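You operate a simulated robot arm through the tools that you are given. There is no shell and no other tool.

You run a simulated robot arm. Do the job below in one go: nothing can be reset, and whatever is moved stays where it is left.

Task
Fit the blue board in the fixture case and screw the lid down.
Fine: both screws tight with the orange driver, driver back in its holder; the other board stays in the tray.

Only the result counts: the job must be done as asked and must still hold three seconds after the hand-in. Knocking over, shifting, dropping, spilling or breaking anything else fails it. Lids that push on must go on centred and level and be pressed home; caps that screw on are set level and turned clockwise until they are tight.

Robot
A 6-joint arm with a two-finger parallel gripper, fixed in place. Base frame: the origin is at the foot of the arm, x ahead of it, y to its left, z up; the work surface is at about z = 750. Readings come in mm, rad, newtons and seconds.
With the tool pointing down near the work surface it reaches from about 260 to 680 mm from the base axis. Its first joint turns from -1.152 to 1.152 rad. Payload 2.9 kg.
The TCP is the grasp point between the finger pads, 30 mm short of the fingertips. In the tool frame z runs along the fingers and y along their closing line. Largest opening 110 mm; finger width 20, thickness 10; the body of the gripper, 48 by 112 mm, starts 55 mm behind the TCP.
Orientation is that of the tool frame in the base frame, as a unit quaternion [w, x, y, z]. With the fingers straight down and closing along the base's y, the tool's x points along the base's -x, its y along +y and its z along -z.

Tools
- The arm moves only by the tool jog_arm. Its argument "plan" is a list of rows, each an object of numbers (a shift or turn left out is 0, a gripper value left out holds the last): "hand": the gripper command, from -1 (fully open) to 1 (shut), values between in proportion; "tx", "ty", "tz": the shift along the tool's x, y, z in mm; "ax", "ay", "az": the turn, a rotation vector about the tool's x, y, z in rad. In form: [{"hand": .., "tx": .., "ty": .., "tz": .., "ax": .., "ay": .., "az": ..}, ...]. A call has 1 to 20 rows; each row is the pose to reach, as a shift and turn from the pose commanded when the call began, along the tool's axes at that moment. Rows are played at 5 a second. More than 50 mm and 0.15 rad between two rows, or a gripper value outside its range, and nothing of the call is played. A pose out of reach is approached as far as the arm can. The call stops where the force on the tool passes 40 N (or 10 N more than at its start, if that is more) or the arm is blocked; 0.2 s more then pass. The fingers move at their own pace (about 108 mm/s each) and stop on an object; they squeeze with about 36 N. The grip force told is the motor's: it shows also when the fingers shut on nothing. Time passes only in rows, and 0.2 s behind the last, so rows that repeat a pose let the fingers close. It gives the time, the measured TCP pose, the force on the tool (base axes), the opening and the grip force at its end, in the units of the frame above (readings bear some noise), with the torque about the TCP (base axes, N m) and any sound that the robot's microphone picked up.
- Cameras (640 x 400 px; columns grow to the right, rows downward): "scene" is fixed at [56.7, 416.3, 1384.7]; the picture's right is [-0.91, -0.42, 0.00], its down [-0.26, 0.56, -0.79] and it looks along [0.33, -0.71, -0.62] (base axes); focal length 325 px, centre (320, 200). "wrist" rides on the gripper at [72, 17, -103] in the tool frame; the picture's right is [-0.23, 0.97, 0.00], its down [-0.76, -0.18, -0.62] and it looks along [-0.61, -0.14, 0.78] (tool axes); focal length 222 px, centre (320, 200). There is no depth. A picture from a camera that has moved, and an enlarged one, comes with that camera's place and axes in the base frame and with its lens. The place of the scene camera against the robot may be out by one fixed shift of up to 12 mm in any direction.
- get_image(camera): a new picture of that camera. No time passes.
- close_up(camera, box): a new picture of the part [left, top, right, bottom] of that camera's present view, enlarged. No time passes.
- sign_off(): hands the job in; it is judged then, once.

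Places have to be worked out from the pictures, the camera data and where the tool is seen. Open the gripper and draw the arm clear of the work before you hand the job in, unless the task says otherwise.

The tools are called after "Call:" as a command line: name --argument value ..., lists and objects as JSON in quotes. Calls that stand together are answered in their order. jog_arm: Moves the arm, as the interface text tells. Its arguments: {"type":"object","properties":{"plan":{"type":"array","items":{"type":"object","properties":{"hand":{"type":"number"},"tx":{"type":"number"},"ty":{"type":"number"},"tz":{"type":"number"},"ax":{"type":"number"},"ay":{"type":"number"},"az":{"type":"number"}}}}},"required":["plan"]} The other tools are called the same way: get_image (camera) takes a picture; close_up (camera, box) takes an enlarged picture of a part of a camera's view; sign_off () hands the job in.

At the start:

```text
time: 0.0
position: [401.0, 32.6, 1008.9]
tool_rot: [0.0, 0.001, 1.0, 0.0]
force: [-0.5, 0.1, 0.3]
moment: [0.02, -0.02, -0.03]
gripper_width: 109.9
grip_force: 0.1
```

scene: 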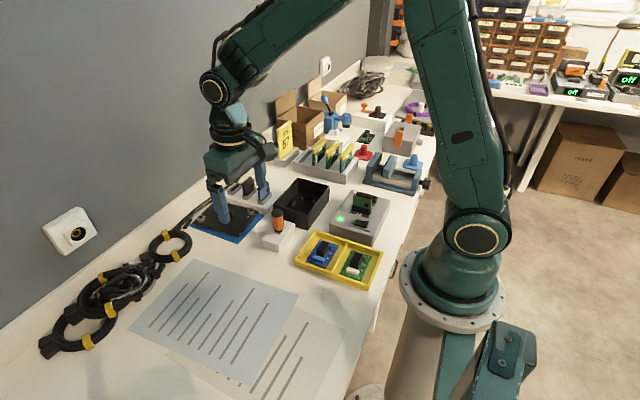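
wrist: 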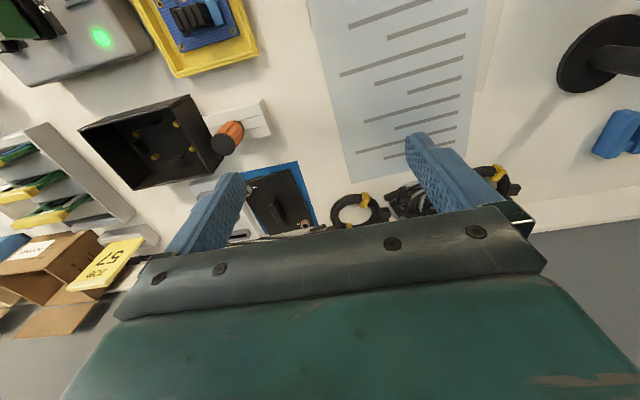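

I start by looking closer at the work area to identify the case, lid, boards, driver and screws.

Call:
close_up --camera "scene" --box '[180, 160, 420, 310]'

Call:
close_up --camera "wrist" --box '[0, 0, 340, 250]'

Call:
close_up --camera "scene" --box '[260, 60, 460, 200]'

```text
2.67 times, centred on (300, 235) of scene
camera zoom: at [56.7, 416.3, 1384.7], right [-0.91, -0.42, 0.0], down [-0.26, 0.56, -0.79], along [0.33, -0.71, -0.62], focal length 867 px, centre (373, 107)
```

zoom: 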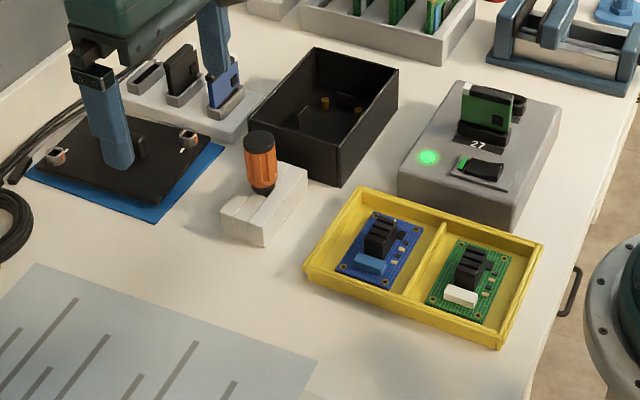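

```text
1.60 times, centred on (170, 125) of wrist
camera zoom: at [327.1, 50.2, 1110.5], right [0.23, 0.97, 0.0], down [0.76, -0.18, 0.62], along [0.61, -0.14, -0.78], focal length 355 px, centre (560, 320)
```

zoom: 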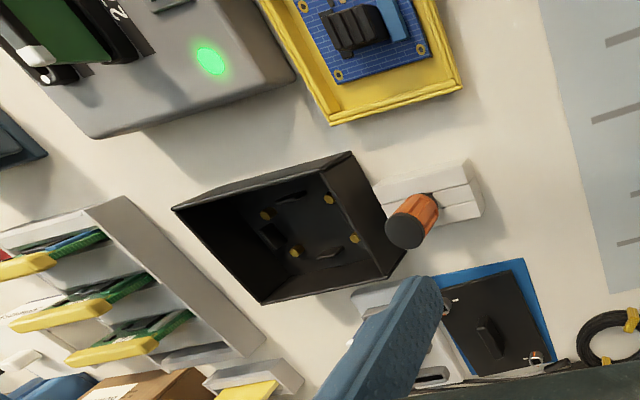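

```text
2.86 times, centred on (360, 130) of scene
camera zoom: at [56.7, 416.3, 1384.7], right [-0.91, -0.42, 0.0], down [-0.26, 0.56, -0.79], along [0.33, -0.71, -0.62], focal length 928 px, centre (206, 400)
```

zoom: 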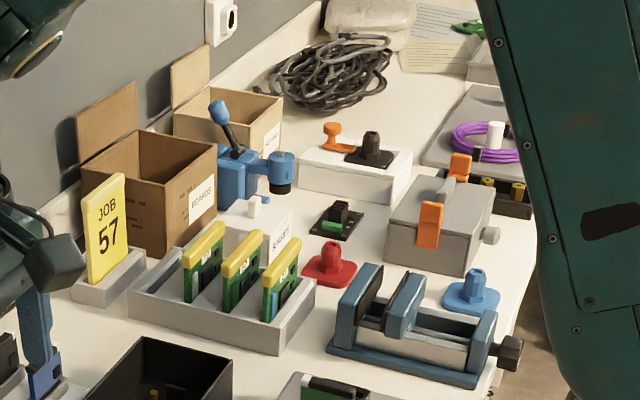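

The black open box with four brass posts looks like the case, the lid with two captive screws lies on the blue mat, the driver stands in the white block, and the blue board is in the near half of the yellow tray. I move the arm back to look into the case from the wrist camera.

Call:
jog_arm --plan '[{"hand": -1, "tx": 30, "ty": -30, "tz": 0}, {"tx": 60, "ty": -60}, {"tx": 90, "ty": -90}, {"tx": 110, "ty": -120}, {"tx": 110, "ty": -150}]'

Call:
get_image --camera "wrist"

Call:
get_image --camera "scene"

```text
time: 1.2
position: [290.3, -116.2, 1009.0]
tool_rot: [-0.001, 0.0, 1.0, 0.0]
force: [-0.1, -0.1, 0.7]
moment: [0.02, 0.01, -0.02]
gripper_width: 110.2
grip_force: 0.1
```

```text
taken
camera wrist: at [215.6, -99.1, 1110.2], right [0.23, 0.97, 0.0], down [0.76, -0.18, 0.62], along [0.61, -0.14, -0.78], focal length 222 px, centre (320, 200)
```

wrist: 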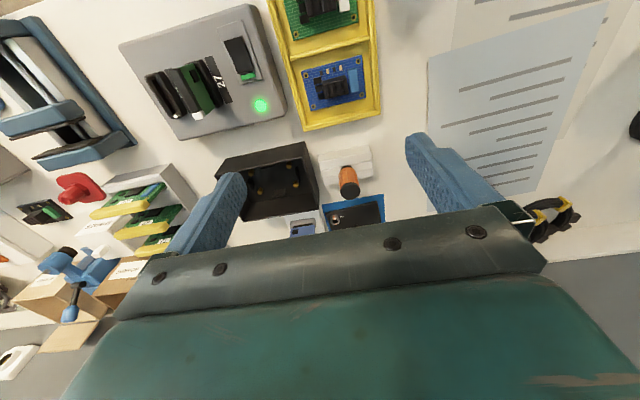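

```text
taken
```

scene: 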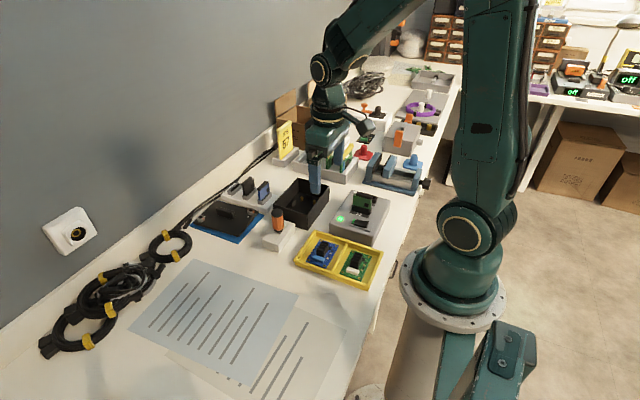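

The case, driver and tray are in view. I enlarge each one in the wrist view and the lid in the scene view.

Call:
close_up --camera "wrist" --box '[200, 120, 400, 245]'

Call:
close_up --camera "wrist" --box '[260, 0, 420, 130]'

Call:
close_up --camera "scene" --box '[180, 165, 300, 250]'

Call:
close_up --camera "scene" --box '[290, 170, 390, 290]'

```text
3.20 times, centred on (300, 182) of wrist
camera zoom: at [215.6, -99.1, 1110.2], right [0.23, 0.97, 0.0], down [0.76, -0.18, 0.62], along [0.61, -0.14, -0.78], focal length 711 px, centre (384, 256)
```

zoom: 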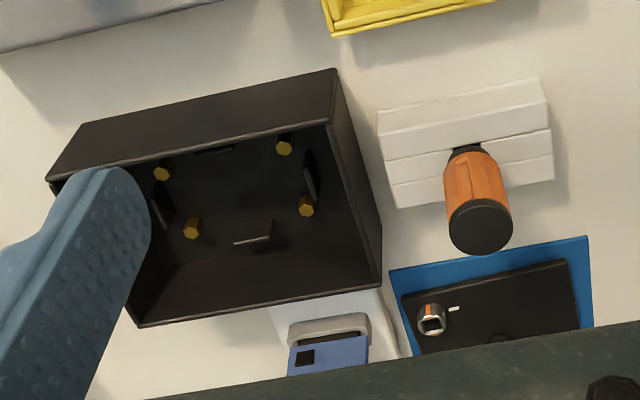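

```text
3.08 times, centred on (340, 65) of wrist
camera zoom: at [215.6, -99.1, 1110.2], right [0.23, 0.97, 0.0], down [0.76, -0.18, 0.62], along [0.61, -0.14, -0.78], focal length 684 px, centre (258, 615)
```

zoom: 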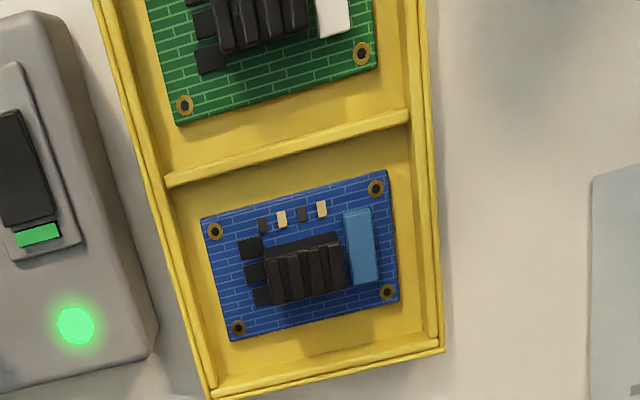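

```text
4.71 times, centred on (240, 208) of scene
camera zoom: at [56.7, 416.3, 1384.7], right [-0.91, -0.42, 0.0], down [-0.26, 0.56, -0.79], along [0.33, -0.71, -0.62], focal length 1529 px, centre (696, 165)
```

zoom: 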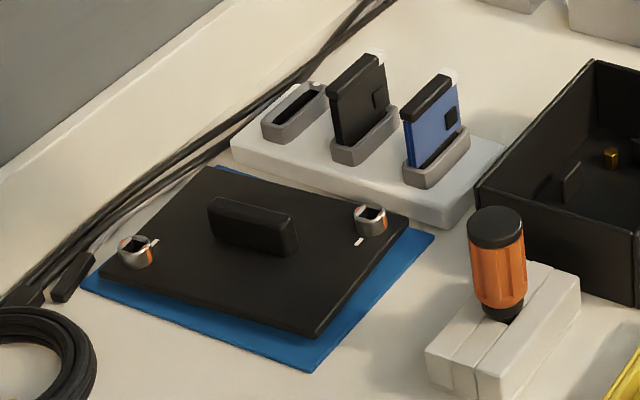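

```text
3.33 times, centred on (340, 230) of scene
camera zoom: at [56.7, 416.3, 1384.7], right [-0.91, -0.42, 0.0], down [-0.26, 0.56, -0.79], along [0.33, -0.71, -0.62], focal length 1083 px, centre (253, 100)
```

zoom: 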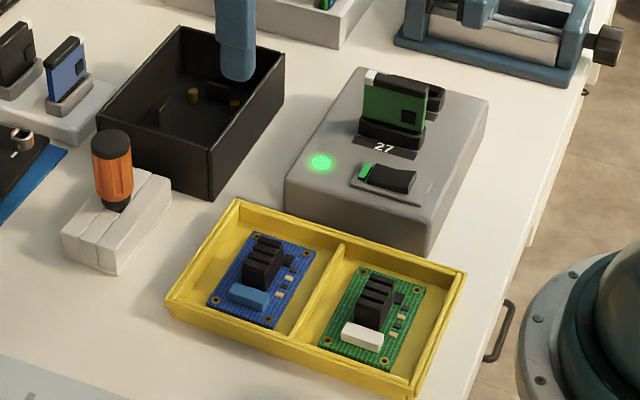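

The board is axis-aligned with four corner holes (about 73 × 43 mm pattern) centred near (289, -95), and the case posts match it in the same orientation near (418, -235). I move over the case for a near-vertical look inside.

Call:
jog_arm --plan '[{"hand": -1, "tx": -40, "ty": -30}, {"tx": -80, "ty": -60}, {"tx": -120, "ty": -90}, {"tx": -140, "ty": -105}]'

Call:
get_image --camera "wrist"

Call:
close_up --camera "wrist" --box '[240, 20, 400, 120]'

```text
time: 2.2
position: [429.3, -222.2, 1008.5]
tool_rot: [-0.001, 0.0, 1.0, 0.0]
force: [0.2, 0.5, 0.0]
moment: [0.01, 0.02, -0.01]
gripper_width: 110.0
grip_force: 0.0
```

```text
taken
camera wrist: at [355.7, -203.9, 1109.3], right [0.23, 0.97, 0.0], down [0.76, -0.18, 0.62], along [0.61, -0.14, -0.78], focal length 222 px, centre (320, 200)
```

wrist: 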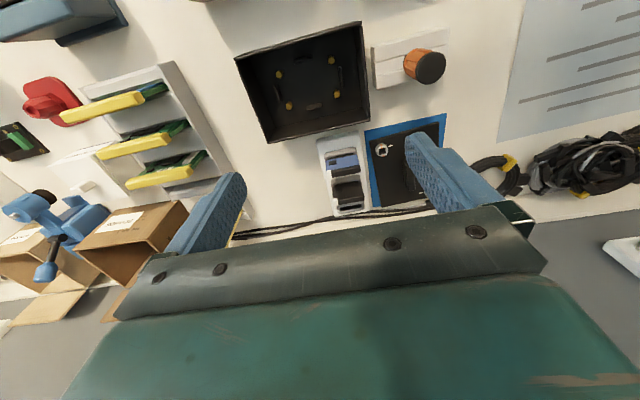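

```text
4.00 times, centred on (320, 70) of wrist
camera zoom: at [355.7, -203.9, 1109.3], right [0.23, 0.97, 0.0], down [0.76, -0.18, 0.62], along [0.61, -0.14, -0.78], focal length 888 px, centre (320, 720)
```

zoom: 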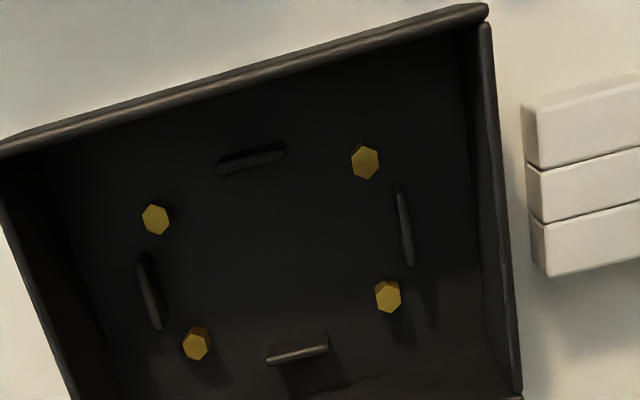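

The case is 106 × 150 mm with its rim near z≈805, the post tops at about z≈763 and centre (419, -235). I go look at the lid and its screws now.

Call:
jog_arm --plan '[{"hand": -1, "tx": -30, "ty": 30}, {"tx": -60, "ty": 60}, {"tx": -90, "ty": 90}, {"tx": -120, "ty": 115}, {"tx": -140, "ty": 125}]'

Call:
get_image --camera "wrist"

Call:
close_up --camera "wrist" --box '[240, 20, 400, 120]'

Call:
close_up --camera "scene" --box '[180, 180, 280, 250]'

```text
time: 3.4
position: [572.5, -97.3, 1010.4]
tool_rot: [0.0, 0.0, 1.0, 0.0]
force: [-0.1, -0.7, 0.1]
moment: [-0.02, 0.01, 0.03]
gripper_width: 110.1
grip_force: 0.0
```

```text
taken
camera wrist: at [498.6, -80.0, 1111.7], right [0.23, 0.97, 0.0], down [0.76, -0.18, 0.62], along [0.61, -0.14, -0.78], focal length 222 px, centre (320, 200)
```

wrist: 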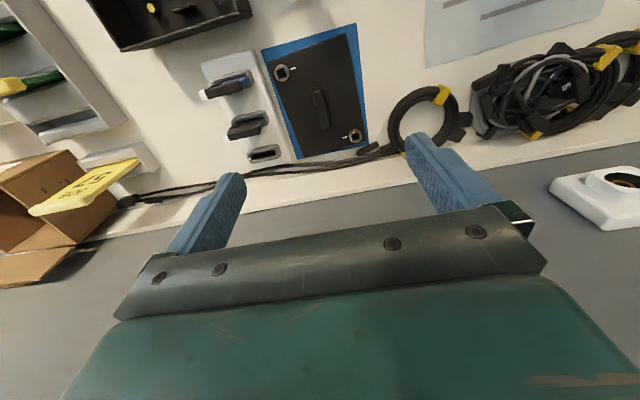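

```text
4.00 times, centred on (320, 70) of wrist
camera zoom: at [498.6, -80.0, 1111.7], right [0.23, 0.97, 0.0], down [0.76, -0.18, 0.62], along [0.61, -0.14, -0.78], focal length 888 px, centre (320, 720)
```

zoom: 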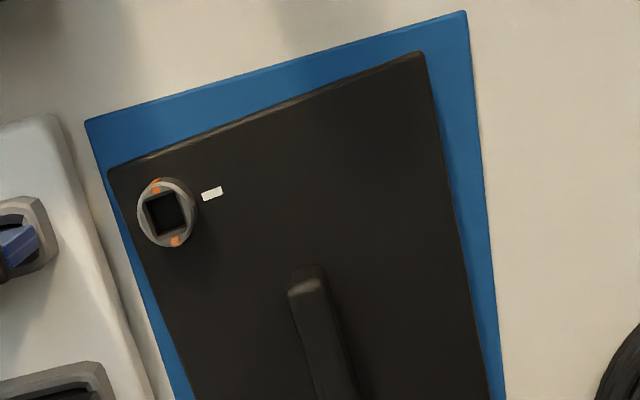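

```text
5.71 times, centred on (230, 215) of scene
camera zoom: at [56.7, 416.3, 1384.7], right [-0.91, -0.42, 0.0], down [-0.26, 0.56, -0.79], along [0.33, -0.71, -0.62], focal length 1857 px, centre (834, 114)
```

zoom: 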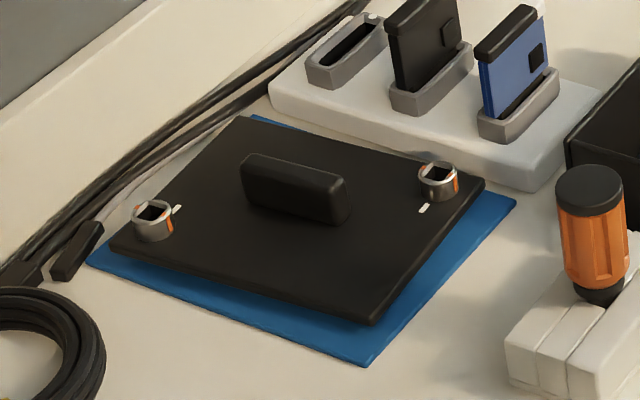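

The lid lies long side along x (needs a 90° turn for the case), with screws on opposite corners, a ridge handle in the middle and white tick marks. I zoom in on the whole lid to measure it.

Call:
close_up --camera "wrist" --box '[230, 20, 406, 164]'

Call:
close_up --camera "wrist" --box '[260, 50, 310, 90]'

Call:
close_up --camera "wrist" --box '[330, 115, 380, 155]'

```text
2.78 times, centred on (318, 92) of wrist
camera zoom: at [498.6, -80.0, 1111.7], right [0.23, 0.97, 0.0], down [0.76, -0.18, 0.62], along [0.61, -0.14, -0.78], focal length 617 px, centre (326, 500)
```

zoom: 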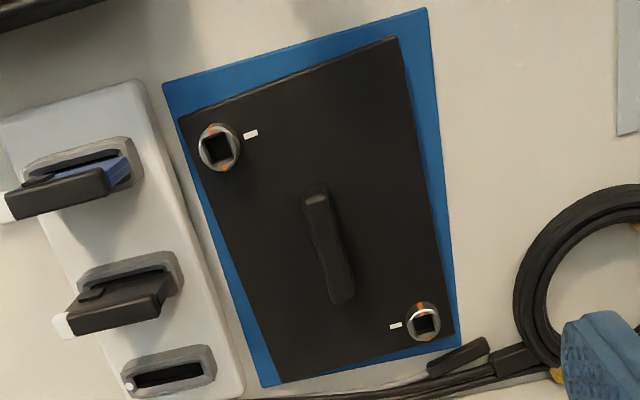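

```text
10.00 times, centred on (285, 70) of wrist
camera zoom: at [498.6, -80.0, 1111.7], right [0.23, 0.97, 0.0], down [0.76, -0.18, 0.62], along [0.61, -0.14, -0.78], focal length 2221 px, centre (670, 1500)
```

zoom: 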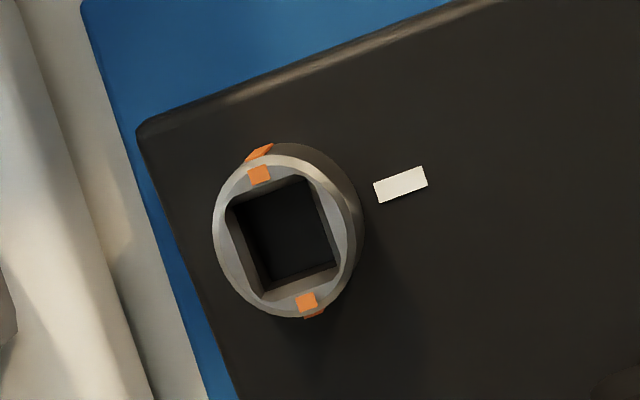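

```text
10.00 times, centred on (355, 135) of wrist
camera zoom: at [498.6, -80.0, 1111.7], right [0.23, 0.97, 0.0], down [0.76, -0.18, 0.62], along [0.61, -0.14, -0.78], focal length 2221 px, centre (-30, 850)
```

zoom: 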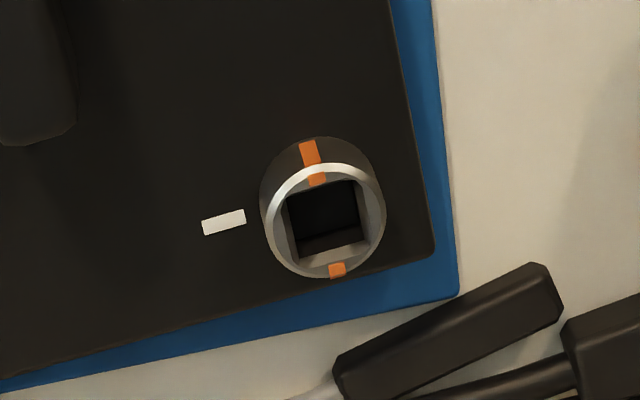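

The fasteners look like quarter-turn sockets (orange bar must line up with the white tick), and the lid centre is about (596, -100) with a yaw near +0.07 rad. I do the board first: turn the tool 90° and travel above the tray to measure the board's heatsink.

Call:
jog_arm --plan '[{"hand": -1, "tx": 24, "az": 0.131}, {"tx": 48, "az": 0.262}, {"tx": 72, "az": 0.393}, {"tx": 96, "az": 0.524}, {"tx": 120, "az": 0.654}, {"tx": 144, "az": 0.785}, {"tx": 168, "az": 0.916}, {"tx": 192, "az": 1.047}, {"tx": 216, "az": 1.178}, {"tx": 240, "az": 1.309}, {"tx": 262, "az": 1.44}, {"tx": 282, "az": 1.5708}, {"tx": 282, "az": 1.5708, "tz": 40}]'

Call:
get_image --camera "wrist"

Call:
get_image --camera "scene"

```text
time: 6.2
position: [288.1, -96.0, 969.5]
tool_rot: [0.0, 0.708, 0.706, 0.001]
force: [-0.7, 0.6, -0.8]
moment: [-0.01, 0.01, -0.01]
gripper_width: 110.0
grip_force: 0.2
```

```text
taken
camera wrist: at [304.1, -23.6, 1070.8], right [0.97, -0.23, 0.0], down [-0.18, -0.76, 0.62], along [-0.14, -0.61, -0.78], focal length 222 px, centre (320, 200)
```

wrist: 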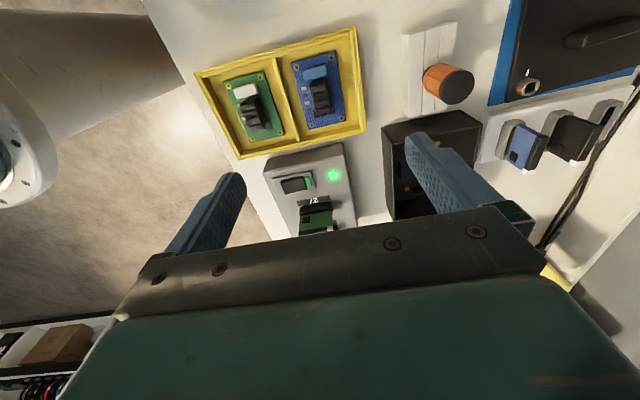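

```text
taken
```

scene: 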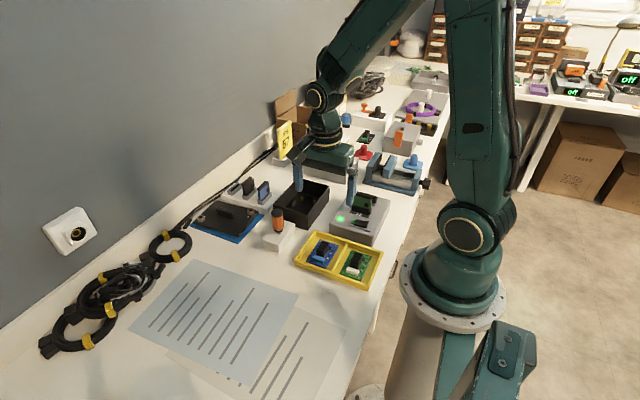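

The 90° turn worked and both boards are visible. I zoom in on the blue board.

Call:
close_up --camera "wrist" --box '[280, 40, 360, 140]'

Call:
close_up --camera "scene" --box '[290, 225, 390, 295]'

```text
4.00 times, centred on (320, 90) of wrist
camera zoom: at [304.1, -23.6, 1070.8], right [0.97, -0.23, 0.0], down [-0.18, -0.76, 0.62], along [-0.14, -0.61, -0.78], focal length 888 px, centre (320, 640)
```

zoom: 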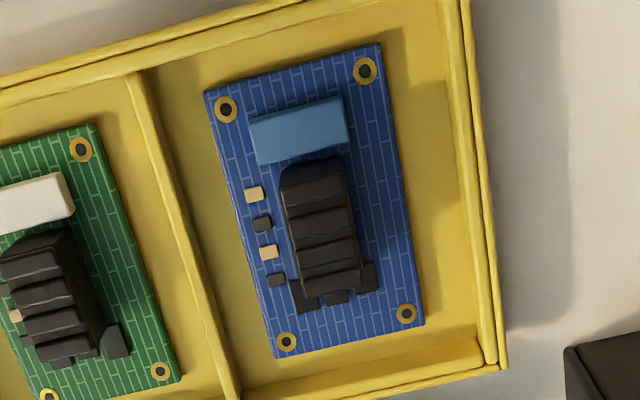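

```text
5.71 times, centred on (340, 260) of scene
camera zoom: at [56.7, 416.3, 1384.7], right [-0.91, -0.42, 0.0], down [-0.26, 0.56, -0.79], along [0.33, -0.71, -0.62], focal length 1857 px, centre (206, -143)
```

zoom: 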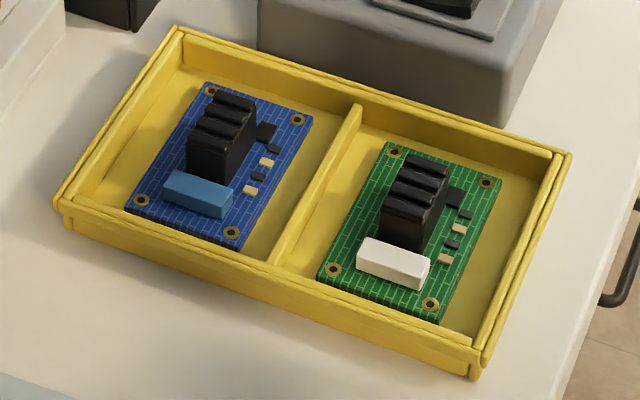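

The board is centred at about (288.5, -94.7), its top at z≈764, and the heatsink is about 19 mm wide in x with its top near z≈783. I narrow the fingers to about 44 mm and lower above it to check the alignment.

Call:
jog_arm --plan '[{"hand": 0.2, "tz": 0}, {"tz": 40, "tx": 0.5, "ty": 0.7}, {"tz": 80, "tx": 0.5, "ty": 0.7}, {"tz": 115, "tx": 0.5, "ty": 0.7}, {"tz": 115, "tx": 0.5, "ty": 0.7}]'

Call:
get_image --camera "wrist"

Call:
close_up --camera "wrist" --box '[240, 80, 400, 200]'

Call:
close_up --camera "scene" --box '[290, 180, 410, 290]'

```text
time: 7.4
position: [293.0, -98.6, 854.1]
tool_rot: [0.0, 0.707, 0.707, 0.001]
force: [-0.4, -1.0, -0.6]
moment: [0.03, -0.01, 0.03]
gripper_width: 43.9
grip_force: 0.0
```

```text
taken
camera wrist: at [308.0, -24.8, 954.6], right [0.97, -0.23, 0.0], down [-0.18, -0.76, 0.62], along [-0.14, -0.61, -0.78], focal length 222 px, centre (320, 200)
```

wrist: 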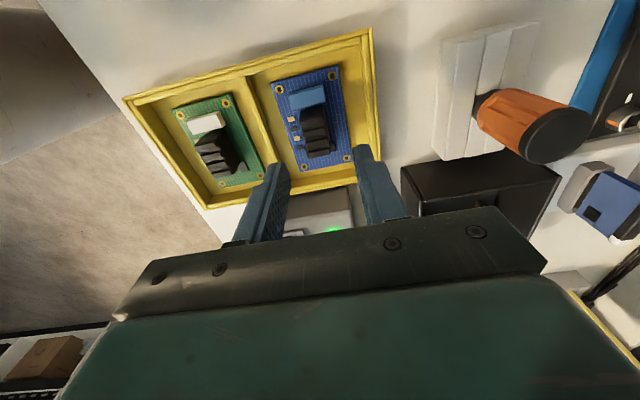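

```text
3.33 times, centred on (320, 140) of wrist
camera zoom: at [308.0, -24.8, 954.6], right [0.97, -0.23, 0.0], down [-0.18, -0.76, 0.62], along [-0.14, -0.61, -0.78], focal length 740 px, centre (320, 400)
```

zoom: 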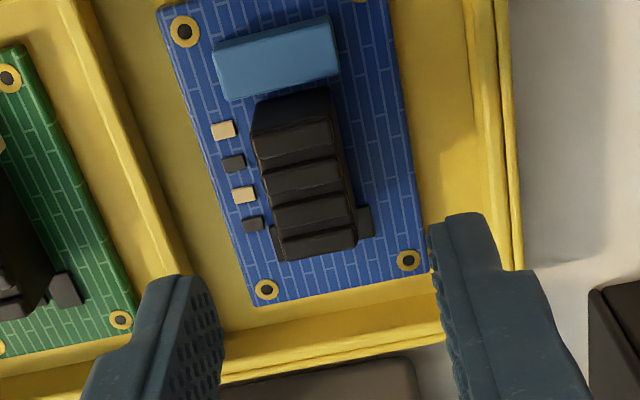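

```text
3.64 times, centred on (350, 235) of scene
camera zoom: at [56.7, 416.3, 1384.7], right [-0.91, -0.42, 0.0], down [-0.26, 0.56, -0.79], along [0.33, -0.71, -0.62], focal length 1182 px, centre (211, 73)
```

zoom: 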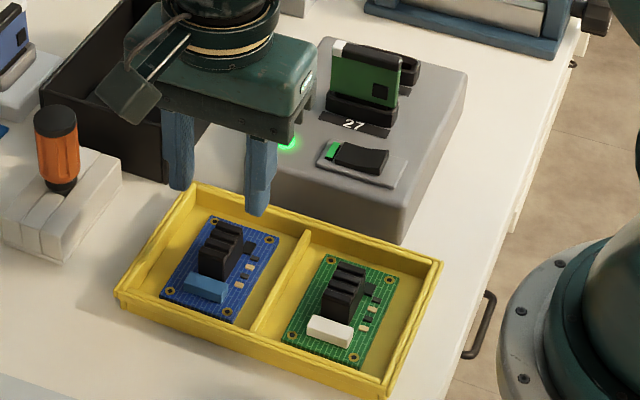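

The readings moved a few mm more than I commanded, so I hold still for a moment to see whether the arm was still settling.

Call:
jog_arm --plan '[{"tz": 0}, {"tz": 0}, {"tz": 0}]'

Call:
jog_arm --plan '[{"tz": 0}, {"tz": 0}, {"tz": 0}]'

Call:
close_up --camera "wrist" --box '[240, 80, 400, 200]'

```text
time: 8.2
position: [293.6, -97.2, 853.8]
tool_rot: [0.0, 0.707, 0.707, 0.0]
force: [0.9, -0.8, 0.0]
moment: [-0.02, 0.0, -0.01]
gripper_width: 44.0
grip_force: 0.0
```

```text
time: 9.0
position: [293.8, -97.9, 853.3]
tool_rot: [0.0, 0.707, 0.707, 0.0]
force: [0.3, -0.2, -0.1]
moment: [0.02, -0.03, 0.01]
gripper_width: 44.0
grip_force: 0.0
```

```text
3.33 times, centred on (320, 140) of wrist
camera zoom: at [308.0, -24.8, 955.0], right [0.97, -0.23, 0.0], down [-0.18, -0.76, 0.62], along [-0.14, -0.61, -0.78], focal length 740 px, centre (320, 400)
```

zoom: 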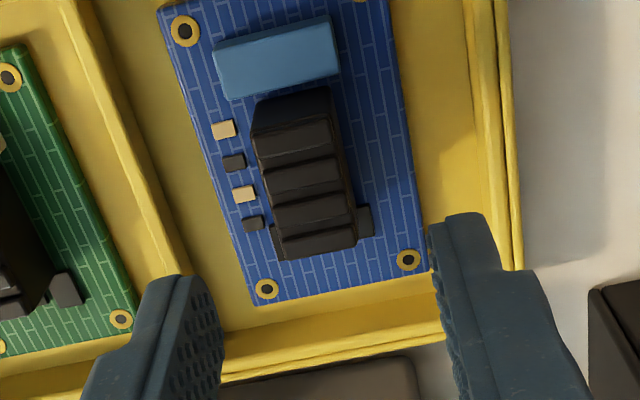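

The arm is settled now; the board centre still works out at (288.4, -94.6). I zoom on the fingertips to calibrate the camera against the fingers.

Call:
close_up --camera "wrist" --box '[265, 125, 385, 200]'

```text
5.33 times, centred on (325, 162) of wrist
camera zoom: at [308.0, -24.8, 955.0], right [0.97, -0.23, 0.0], down [-0.18, -0.76, 0.62], along [-0.14, -0.61, -0.78], focal length 1185 px, centre (293, 400)
```

zoom: 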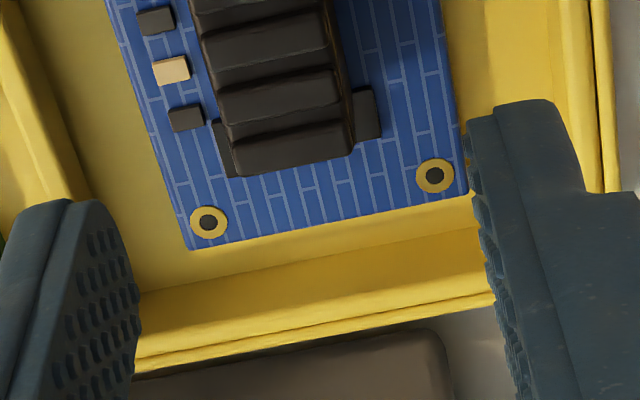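

The fingers match the nominal camera mount, so in camera coordinates the TCP is at (291.0, -96.8) and needs about -2.6 in x and +2.2 in y. I apply that and descend partway.

Call:
jog_arm --plan '[{"tx": 2.2, "ty": -2.6, "tz": 0}, {"tx": 2.2, "ty": -2.6, "tz": 15}, {"tx": 2.2, "ty": -2.6, "tz": 30}, {"tx": 2.2, "ty": -2.6, "tz": 30}]'

Call:
close_up --camera "wrist" --box '[240, 80, 400, 200]'

```text
time: 10.0
position: [288.4, -95.5, 823.9]
tool_rot: [0.0, 0.707, 0.707, -0.001]
force: [-1.0, -0.4, 0.7]
moment: [-0.03, 0.0, 0.01]
gripper_width: 44.1
grip_force: 0.1
```

```text
3.33 times, centred on (320, 140) of wrist
camera zoom: at [303.6, -23.0, 924.9], right [0.97, -0.23, 0.0], down [-0.18, -0.76, 0.62], along [-0.14, -0.61, -0.78], focal length 740 px, centre (320, 400)
```

zoom: 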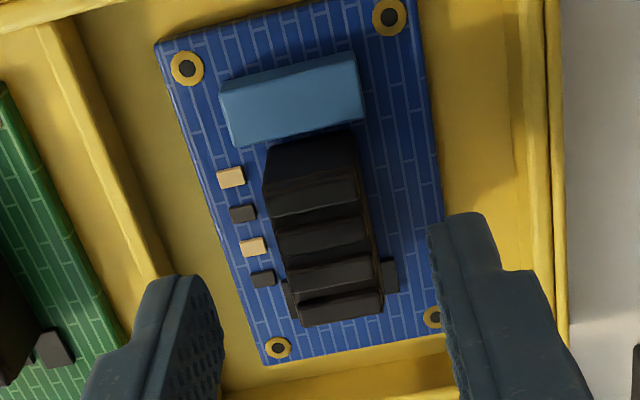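

The TCP is now at (286.6, -95.0) in camera coordinates; I nudge +1.8 in x and descend further, watching how faithfully the arm follows.

Call:
jog_arm --plan '[{"tx": 0.4, "ty": 1.8, "tz": 0}, {"tx": 0.4, "ty": 1.8, "tz": 8}, {"tx": 0.4, "ty": 1.8, "tz": 12}, {"tx": 0.4, "ty": 1.8, "tz": 12}]'

Call:
close_up --camera "wrist" --box '[240, 80, 400, 200]'

Call:
close_up --camera "scene" --box '[300, 200, 380, 280]'

```text
time: 11.0
position: [289.4, -96.2, 812.5]
tool_rot: [0.001, 0.707, 0.707, 0.0]
force: [0.1, 0.0, 0.4]
moment: [-0.03, 0.0, -0.03]
gripper_width: 44.0
grip_force: 0.1
```

```text
3.33 times, centred on (320, 140) of wrist
camera zoom: at [304.8, -22.0, 913.7], right [0.97, -0.23, 0.0], down [-0.18, -0.76, 0.62], along [-0.14, -0.61, -0.78], focal length 740 px, centre (320, 400)
```

zoom: 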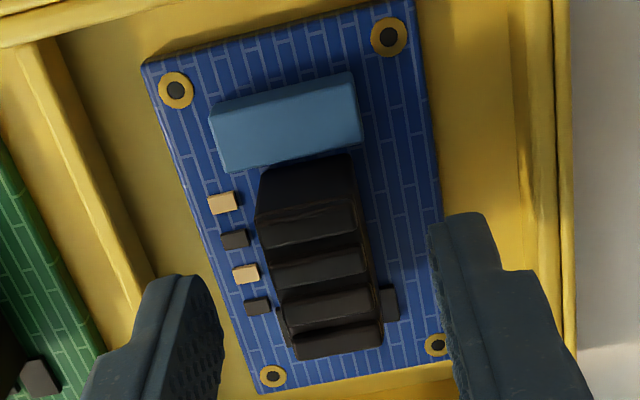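

```text
5.00 times, centred on (340, 240) of scene
camera zoom: at [56.7, 416.3, 1384.7], right [-0.91, -0.42, 0.0], down [-0.26, 0.56, -0.79], along [0.33, -0.71, -0.62], focal length 1625 px, centre (220, 0)
```

zoom: 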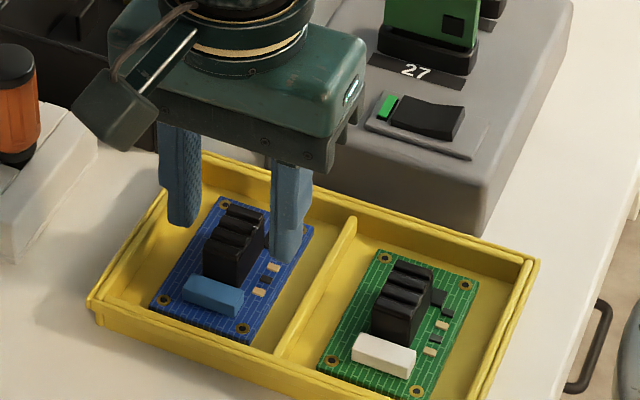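

TCP is at (287.8, -94.0, 810.7), well over the heatsink. I lower 11.5 mm so the tips sit just above the board and close on the heatsink.

Call:
jog_arm --plan '[{"tz": 6, "ty": 0.4}, {"tz": 11.5, "ty": 0.4}, {"tz": 11.5, "ty": 0.4}, {"tz": 11.5, "ty": 0.4, "hand": 0.5}, {"tz": 11.5, "ty": 0.4, "hand": 1}, {"tz": 11.5, "ty": 0.4, "hand": 1}, {"tz": 11.5, "ty": 0.4, "hand": 1}]'

Call:
get_image --camera "wrist"

Call:
close_up --camera "scene" --box '[300, 200, 380, 280]'

```text
time: 12.6
position: [289.2, -94.6, 801.8]
tool_rot: [0.0, 0.707, 0.707, 0.0]
force: [0.8, -0.5, -0.2]
moment: [0.03, -0.04, -0.02]
gripper_width: 19.1
grip_force: 36.0
```

```text
taken
camera wrist: at [305.4, -21.5, 902.9], right [0.97, -0.23, 0.0], down [-0.18, -0.76, 0.62], along [-0.14, -0.61, -0.78], focal length 222 px, centre (320, 200)
```

wrist: 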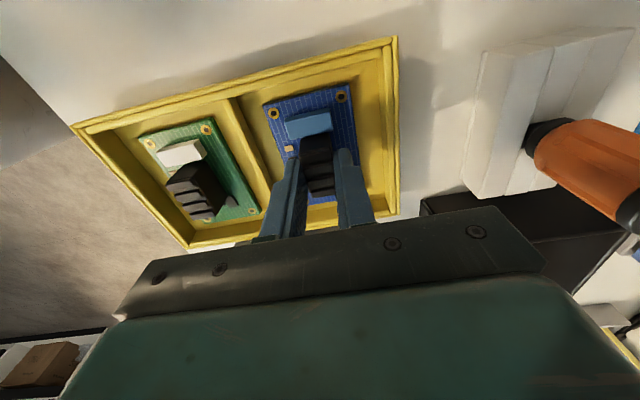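

```text
5.00 times, centred on (340, 240) of scene
camera zoom: at [56.7, 416.3, 1384.7], right [-0.91, -0.42, 0.0], down [-0.26, 0.56, -0.79], along [0.33, -0.71, -0.62], focal length 1625 px, centre (220, 0)
```

zoom: 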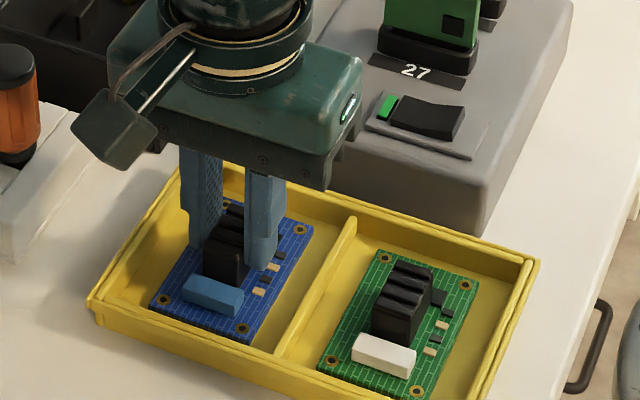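

The grip is on the heatsink (19.1 mm, 36 N). I lift straight up and check that the board came along.

Call:
jog_arm --plan '[{"hand": 1, "tz": -5}, {"tz": -15}, {"tz": -30}, {"tz": -50}, {"tz": -75}, {"tz": -100}, {"tz": -110}, {"tz": -110}]'

Call:
get_image --camera "wrist"

Call:
get_image --camera "scene"

```text
time: 14.4
position: [288.4, -93.8, 909.2]
tool_rot: [0.001, 0.707, 0.707, 0.0]
force: [0.1, -0.1, -0.3]
moment: [0.0, 0.01, 0.01]
gripper_width: 19.3
grip_force: 36.0
```

```text
taken
camera wrist: at [303.9, -20.8, 1012.2], right [0.97, -0.23, 0.0], down [-0.18, -0.76, 0.62], along [-0.14, -0.61, -0.78], focal length 222 px, centre (320, 200)
```

wrist: 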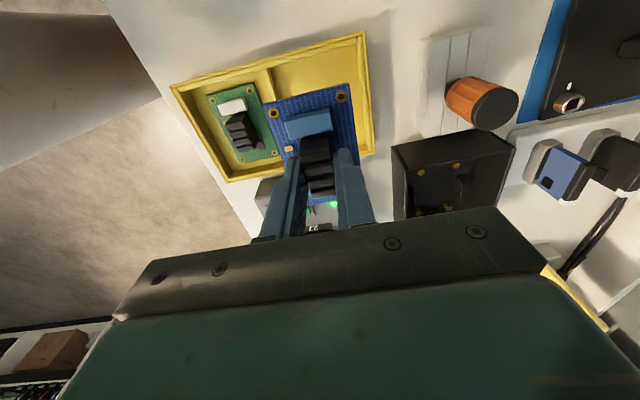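

```text
taken
```

scene: 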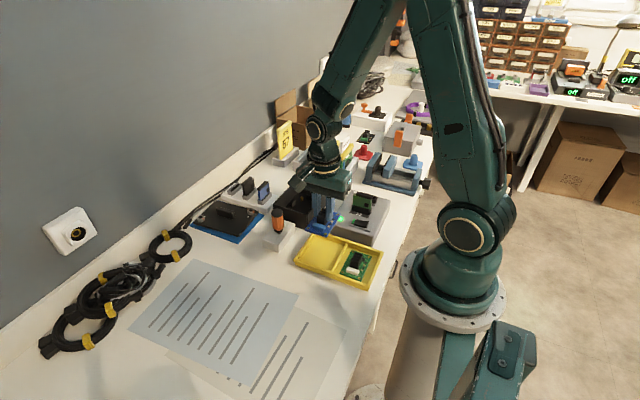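

The blue board is held level and the green one stays in the tray. I carry the board diagonally to above the case.

Call:
jog_arm --plan '[{"hand": 1, "tx": -23, "ty": 22}, {"tx": -47, "ty": 44}, {"tx": -71, "ty": 66}, {"tx": -95, "ty": 88}, {"tx": -118, "ty": 110}, {"tx": -134, "ty": 126}, {"tx": -141.2, "ty": 132.3}, {"tx": -141.2, "ty": 132.3}]'

Call:
get_image --camera "wrist"

Call:
close_up --camera "wrist" --box '[220, 70, 400, 210]'

```text
time: 16.2
position: [423.6, -235.2, 909.1]
tool_rot: [0.001, 0.707, 0.707, 0.0]
force: [0.9, -0.1, -1.4]
moment: [-0.04, -0.04, -0.02]
gripper_width: 18.7
grip_force: 36.2
```

```text
taken
camera wrist: at [437.9, -162.1, 1011.6], right [0.97, -0.23, 0.0], down [-0.18, -0.76, 0.62], along [-0.14, -0.61, -0.78], focal length 222 px, centre (320, 200)
```

wrist: 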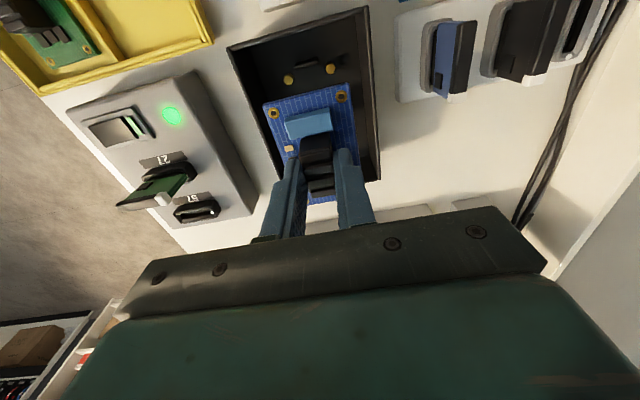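

```text
2.86 times, centred on (310, 140) of wrist
camera zoom: at [437.9, -162.1, 1011.6], right [0.97, -0.23, 0.0], down [-0.18, -0.76, 0.62], along [-0.14, -0.61, -0.78], focal length 635 px, centre (349, 371)
```

zoom: 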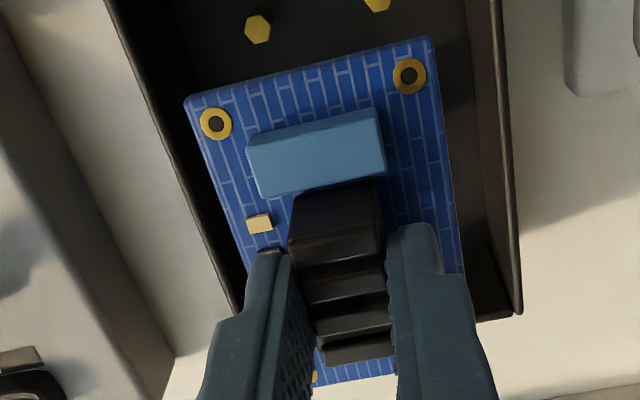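

The board now hangs over the case with TCP at about (420.9, -234.1). I zoom on the two visible posts to check the alignment against them.

Call:
close_up --camera "wrist" --box '[220, 10, 390, 116]'

```text
3.76 times, centred on (305, 63) of wrist
camera zoom: at [437.9, -162.1, 1011.6], right [0.97, -0.23, 0.0], down [-0.18, -0.76, 0.62], along [-0.14, -0.61, -0.78], focal length 836 px, centre (376, 716)
```

zoom: 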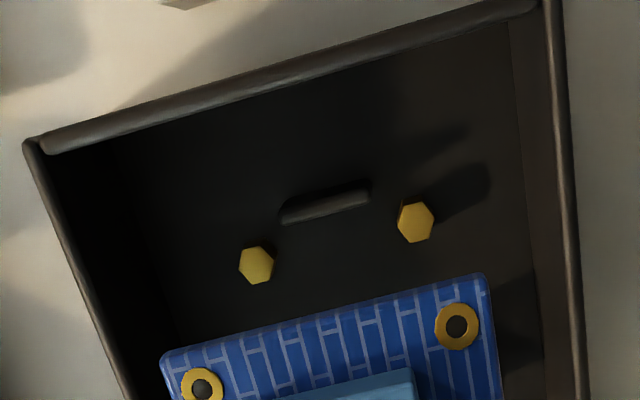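

Posts centre at (418.8, -235.2) and board centre at (421.0, -234.9), so I shift x by -2.2 and y by -0.3 and lower the board partway to just above the posts.

Call:
jog_arm --plan '[{"tx": -0.3, "ty": -2.2, "tz": 0}, {"tx": -0.3, "ty": -2.2, "tz": 20}, {"tx": -0.3, "ty": -2.2, "tz": 40}, {"tx": -0.3, "ty": -2.2, "tz": 60}, {"tx": -0.3, "ty": -2.2, "tz": 80}, {"tx": -0.3, "ty": -2.2, "tz": 80}]'

Call:
close_up --camera "wrist" --box '[220, 60, 400, 200]'

Call:
close_up --camera "scene" --box '[250, 150, 350, 250]'

```text
time: 17.6
position: [419.9, -236.2, 830.4]
tool_rot: [0.0, 0.707, 0.708, 0.0]
force: [-0.4, -0.3, -0.8]
moment: [0.0, 0.02, 0.04]
gripper_width: 19.2
grip_force: 36.1
```

```text
2.86 times, centred on (310, 130) of wrist
camera zoom: at [435.1, -163.6, 931.9], right [0.97, -0.23, 0.0], down [-0.18, -0.76, 0.62], along [-0.14, -0.61, -0.78], focal length 635 px, centre (349, 400)
```

zoom: 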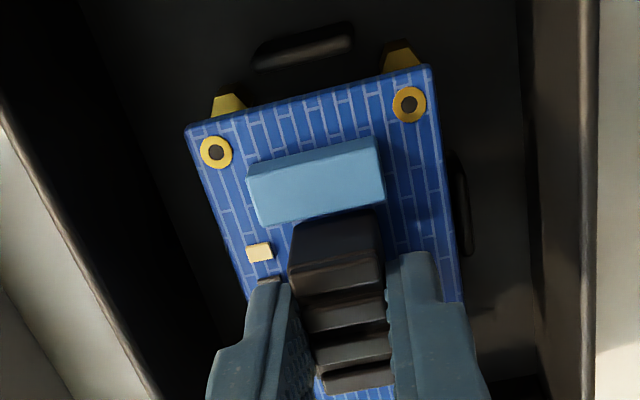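

```text
4.00 times, centred on (300, 200) of scene
camera zoom: at [56.8, 416.3, 1384.7], right [-0.91, -0.42, 0.0], down [-0.26, 0.56, -0.79], along [0.33, -0.71, -0.62], focal length 1300 px, centre (400, 200)
```

zoom: 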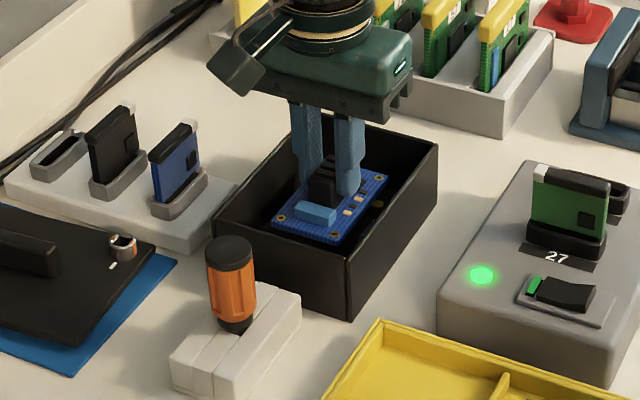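

Board centre is at (418.2, -236.5) versus target (418.8, -235.2). I correct by +0.6/+1.2 and lower to about 8 mm above seating.

Call:
jog_arm --plan '[{"tx": 1.2, "ty": 0.6, "tz": 0}, {"tx": 1.2, "ty": 0.6, "tz": 8}, {"tx": 1.2, "ty": 0.6, "tz": 16}, {"tx": 1.2, "ty": 0.6, "tz": 16}, {"tx": 1.2, "ty": 0.6, "tz": 16}]'

Call:
close_up --camera "wrist" --box '[220, 60, 400, 200]'

```text
time: 18.8
position: [419.7, -233.8, 814.7]
tool_rot: [0.0, 0.707, 0.707, 0.0]
force: [0.2, -0.4, 0.1]
moment: [0.02, 0.01, 0.0]
gripper_width: 19.0
grip_force: 36.2
```

```text
2.86 times, centred on (310, 130) of wrist
camera zoom: at [435.4, -161.4, 916.4], right [0.97, -0.23, 0.0], down [-0.18, -0.76, 0.62], along [-0.14, -0.61, -0.78], focal length 635 px, centre (349, 400)
```

zoom: 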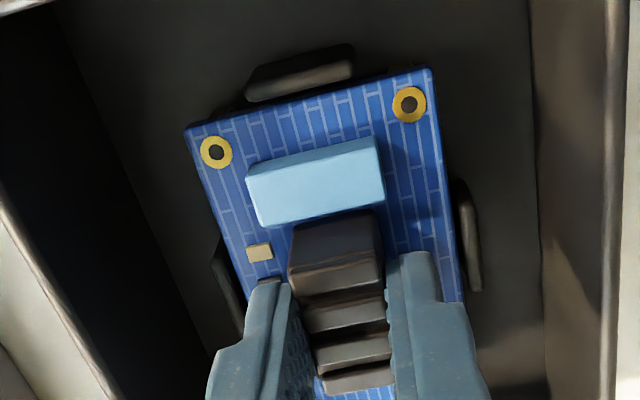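

Board centre is (418.6, -234.1); I need about -1.1 mm in y so it clears the +y guide tab. I nudge at this height and re-check.

Call:
jog_arm --plan '[{"tx": -1.1, "ty": 0.2}, {"tx": -1.1, "ty": 0.2}, {"tx": -1.1, "ty": 0.2}]'

Call:
close_up --camera "wrist" --box '[240, 60, 370, 150]'

```text
time: 19.6
position: [420.3, -236.2, 813.5]
tool_rot: [0.0, 0.707, 0.707, 0.0]
force: [-0.4, 0.5, 0.1]
moment: [-0.02, 0.04, 0.04]
gripper_width: 19.0
grip_force: 36.0
```

```text
4.44 times, centred on (305, 105) of wrist
camera zoom: at [435.9, -162.5, 916.1], right [0.97, -0.23, 0.0], down [-0.18, -0.76, 0.62], along [-0.14, -0.61, -0.78], focal length 987 px, centre (387, 622)
```

zoom: 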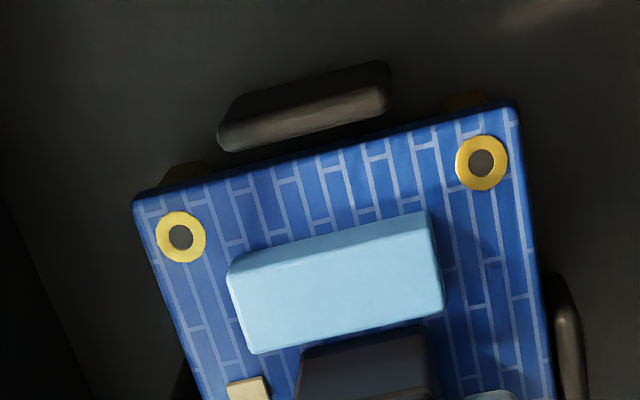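

Board centre is now (419.0, -235.3), on target. I descend slowly toward the posts and watch the force.

Call:
jog_arm --plan '[{"tz": 2}, {"tz": 4}, {"tz": 6}, {"tz": 7}, {"tz": 8}, {"tz": 8}]'

Call:
close_up --camera "wrist" --box '[240, 60, 370, 150]'

```text
time: 21.0
position: [420.0, -235.9, 806.7]
tool_rot: [0.002, 0.707, 0.707, 0.001]
force: [-4.8, 0.9, 25.5]
moment: [0.04, 0.18, 0.04]
gripper_width: 19.0
grip_force: 36.0
```

```text
4.44 times, centred on (305, 105) of wrist
camera zoom: at [435.7, -163.0, 908.8], right [0.97, -0.23, 0.0], down [-0.18, -0.76, 0.62], along [-0.14, -0.61, -0.78], focal length 987 px, centre (387, 622)
```

zoom: 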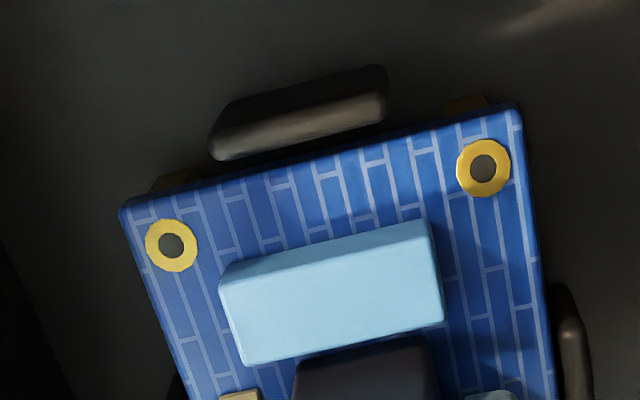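

There is 25 N at TCP z≈806, and by scale the board has hardly dropped while the grip slid down, so the board is resting on the guide tabs rather than the posts. I look closer at the tabs before doing anything else.

Call:
close_up --camera "wrist" --box '[330, 90, 380, 150]'

Call:
close_up --camera "wrist" --box '[255, 70, 345, 115]'

Call:
close_up --camera "scene" --box '[275, 170, 345, 230]'

```text
6.67 times, centred on (355, 120) of wrist
camera zoom: at [435.7, -163.0, 908.8], right [0.97, -0.23, 0.0], down [-0.18, -0.76, 0.62], along [-0.14, -0.61, -0.78], focal length 1481 px, centre (87, 733)
```

zoom: 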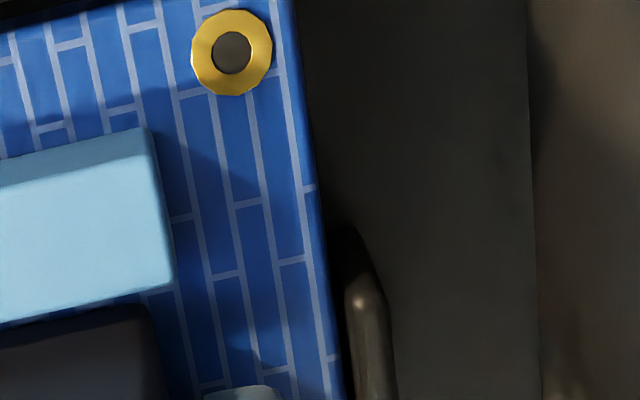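

```text
7.11 times, centred on (300, 92) of wrist
camera zoom: at [435.7, -163.0, 908.8], right [0.97, -0.23, 0.0], down [-0.18, -0.76, 0.62], along [-0.14, -0.61, -0.78], focal length 1580 px, centre (462, 964)
```

zoom: 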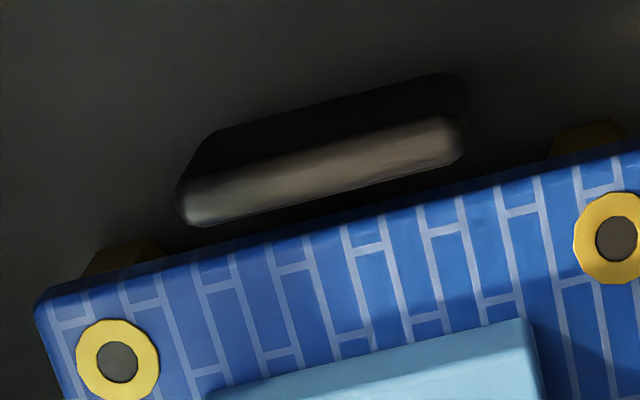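

```text
6.67 times, centred on (310, 200) of scene
camera zoom: at [56.3, 416.5, 1384.6], right [-0.91, -0.42, 0.0], down [-0.26, 0.56, -0.79], along [0.33, -0.71, -0.62], focal length 2167 px, centre (387, 200)
```

zoom: 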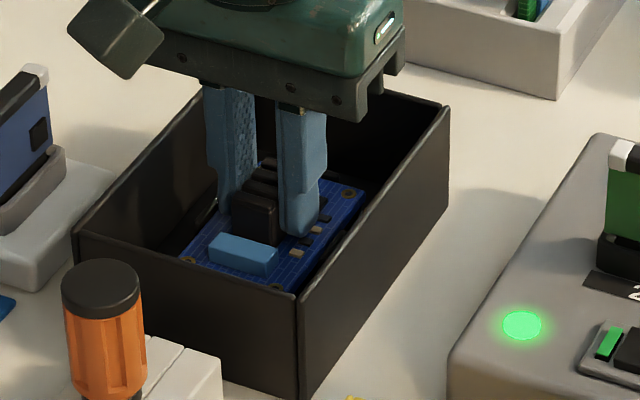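

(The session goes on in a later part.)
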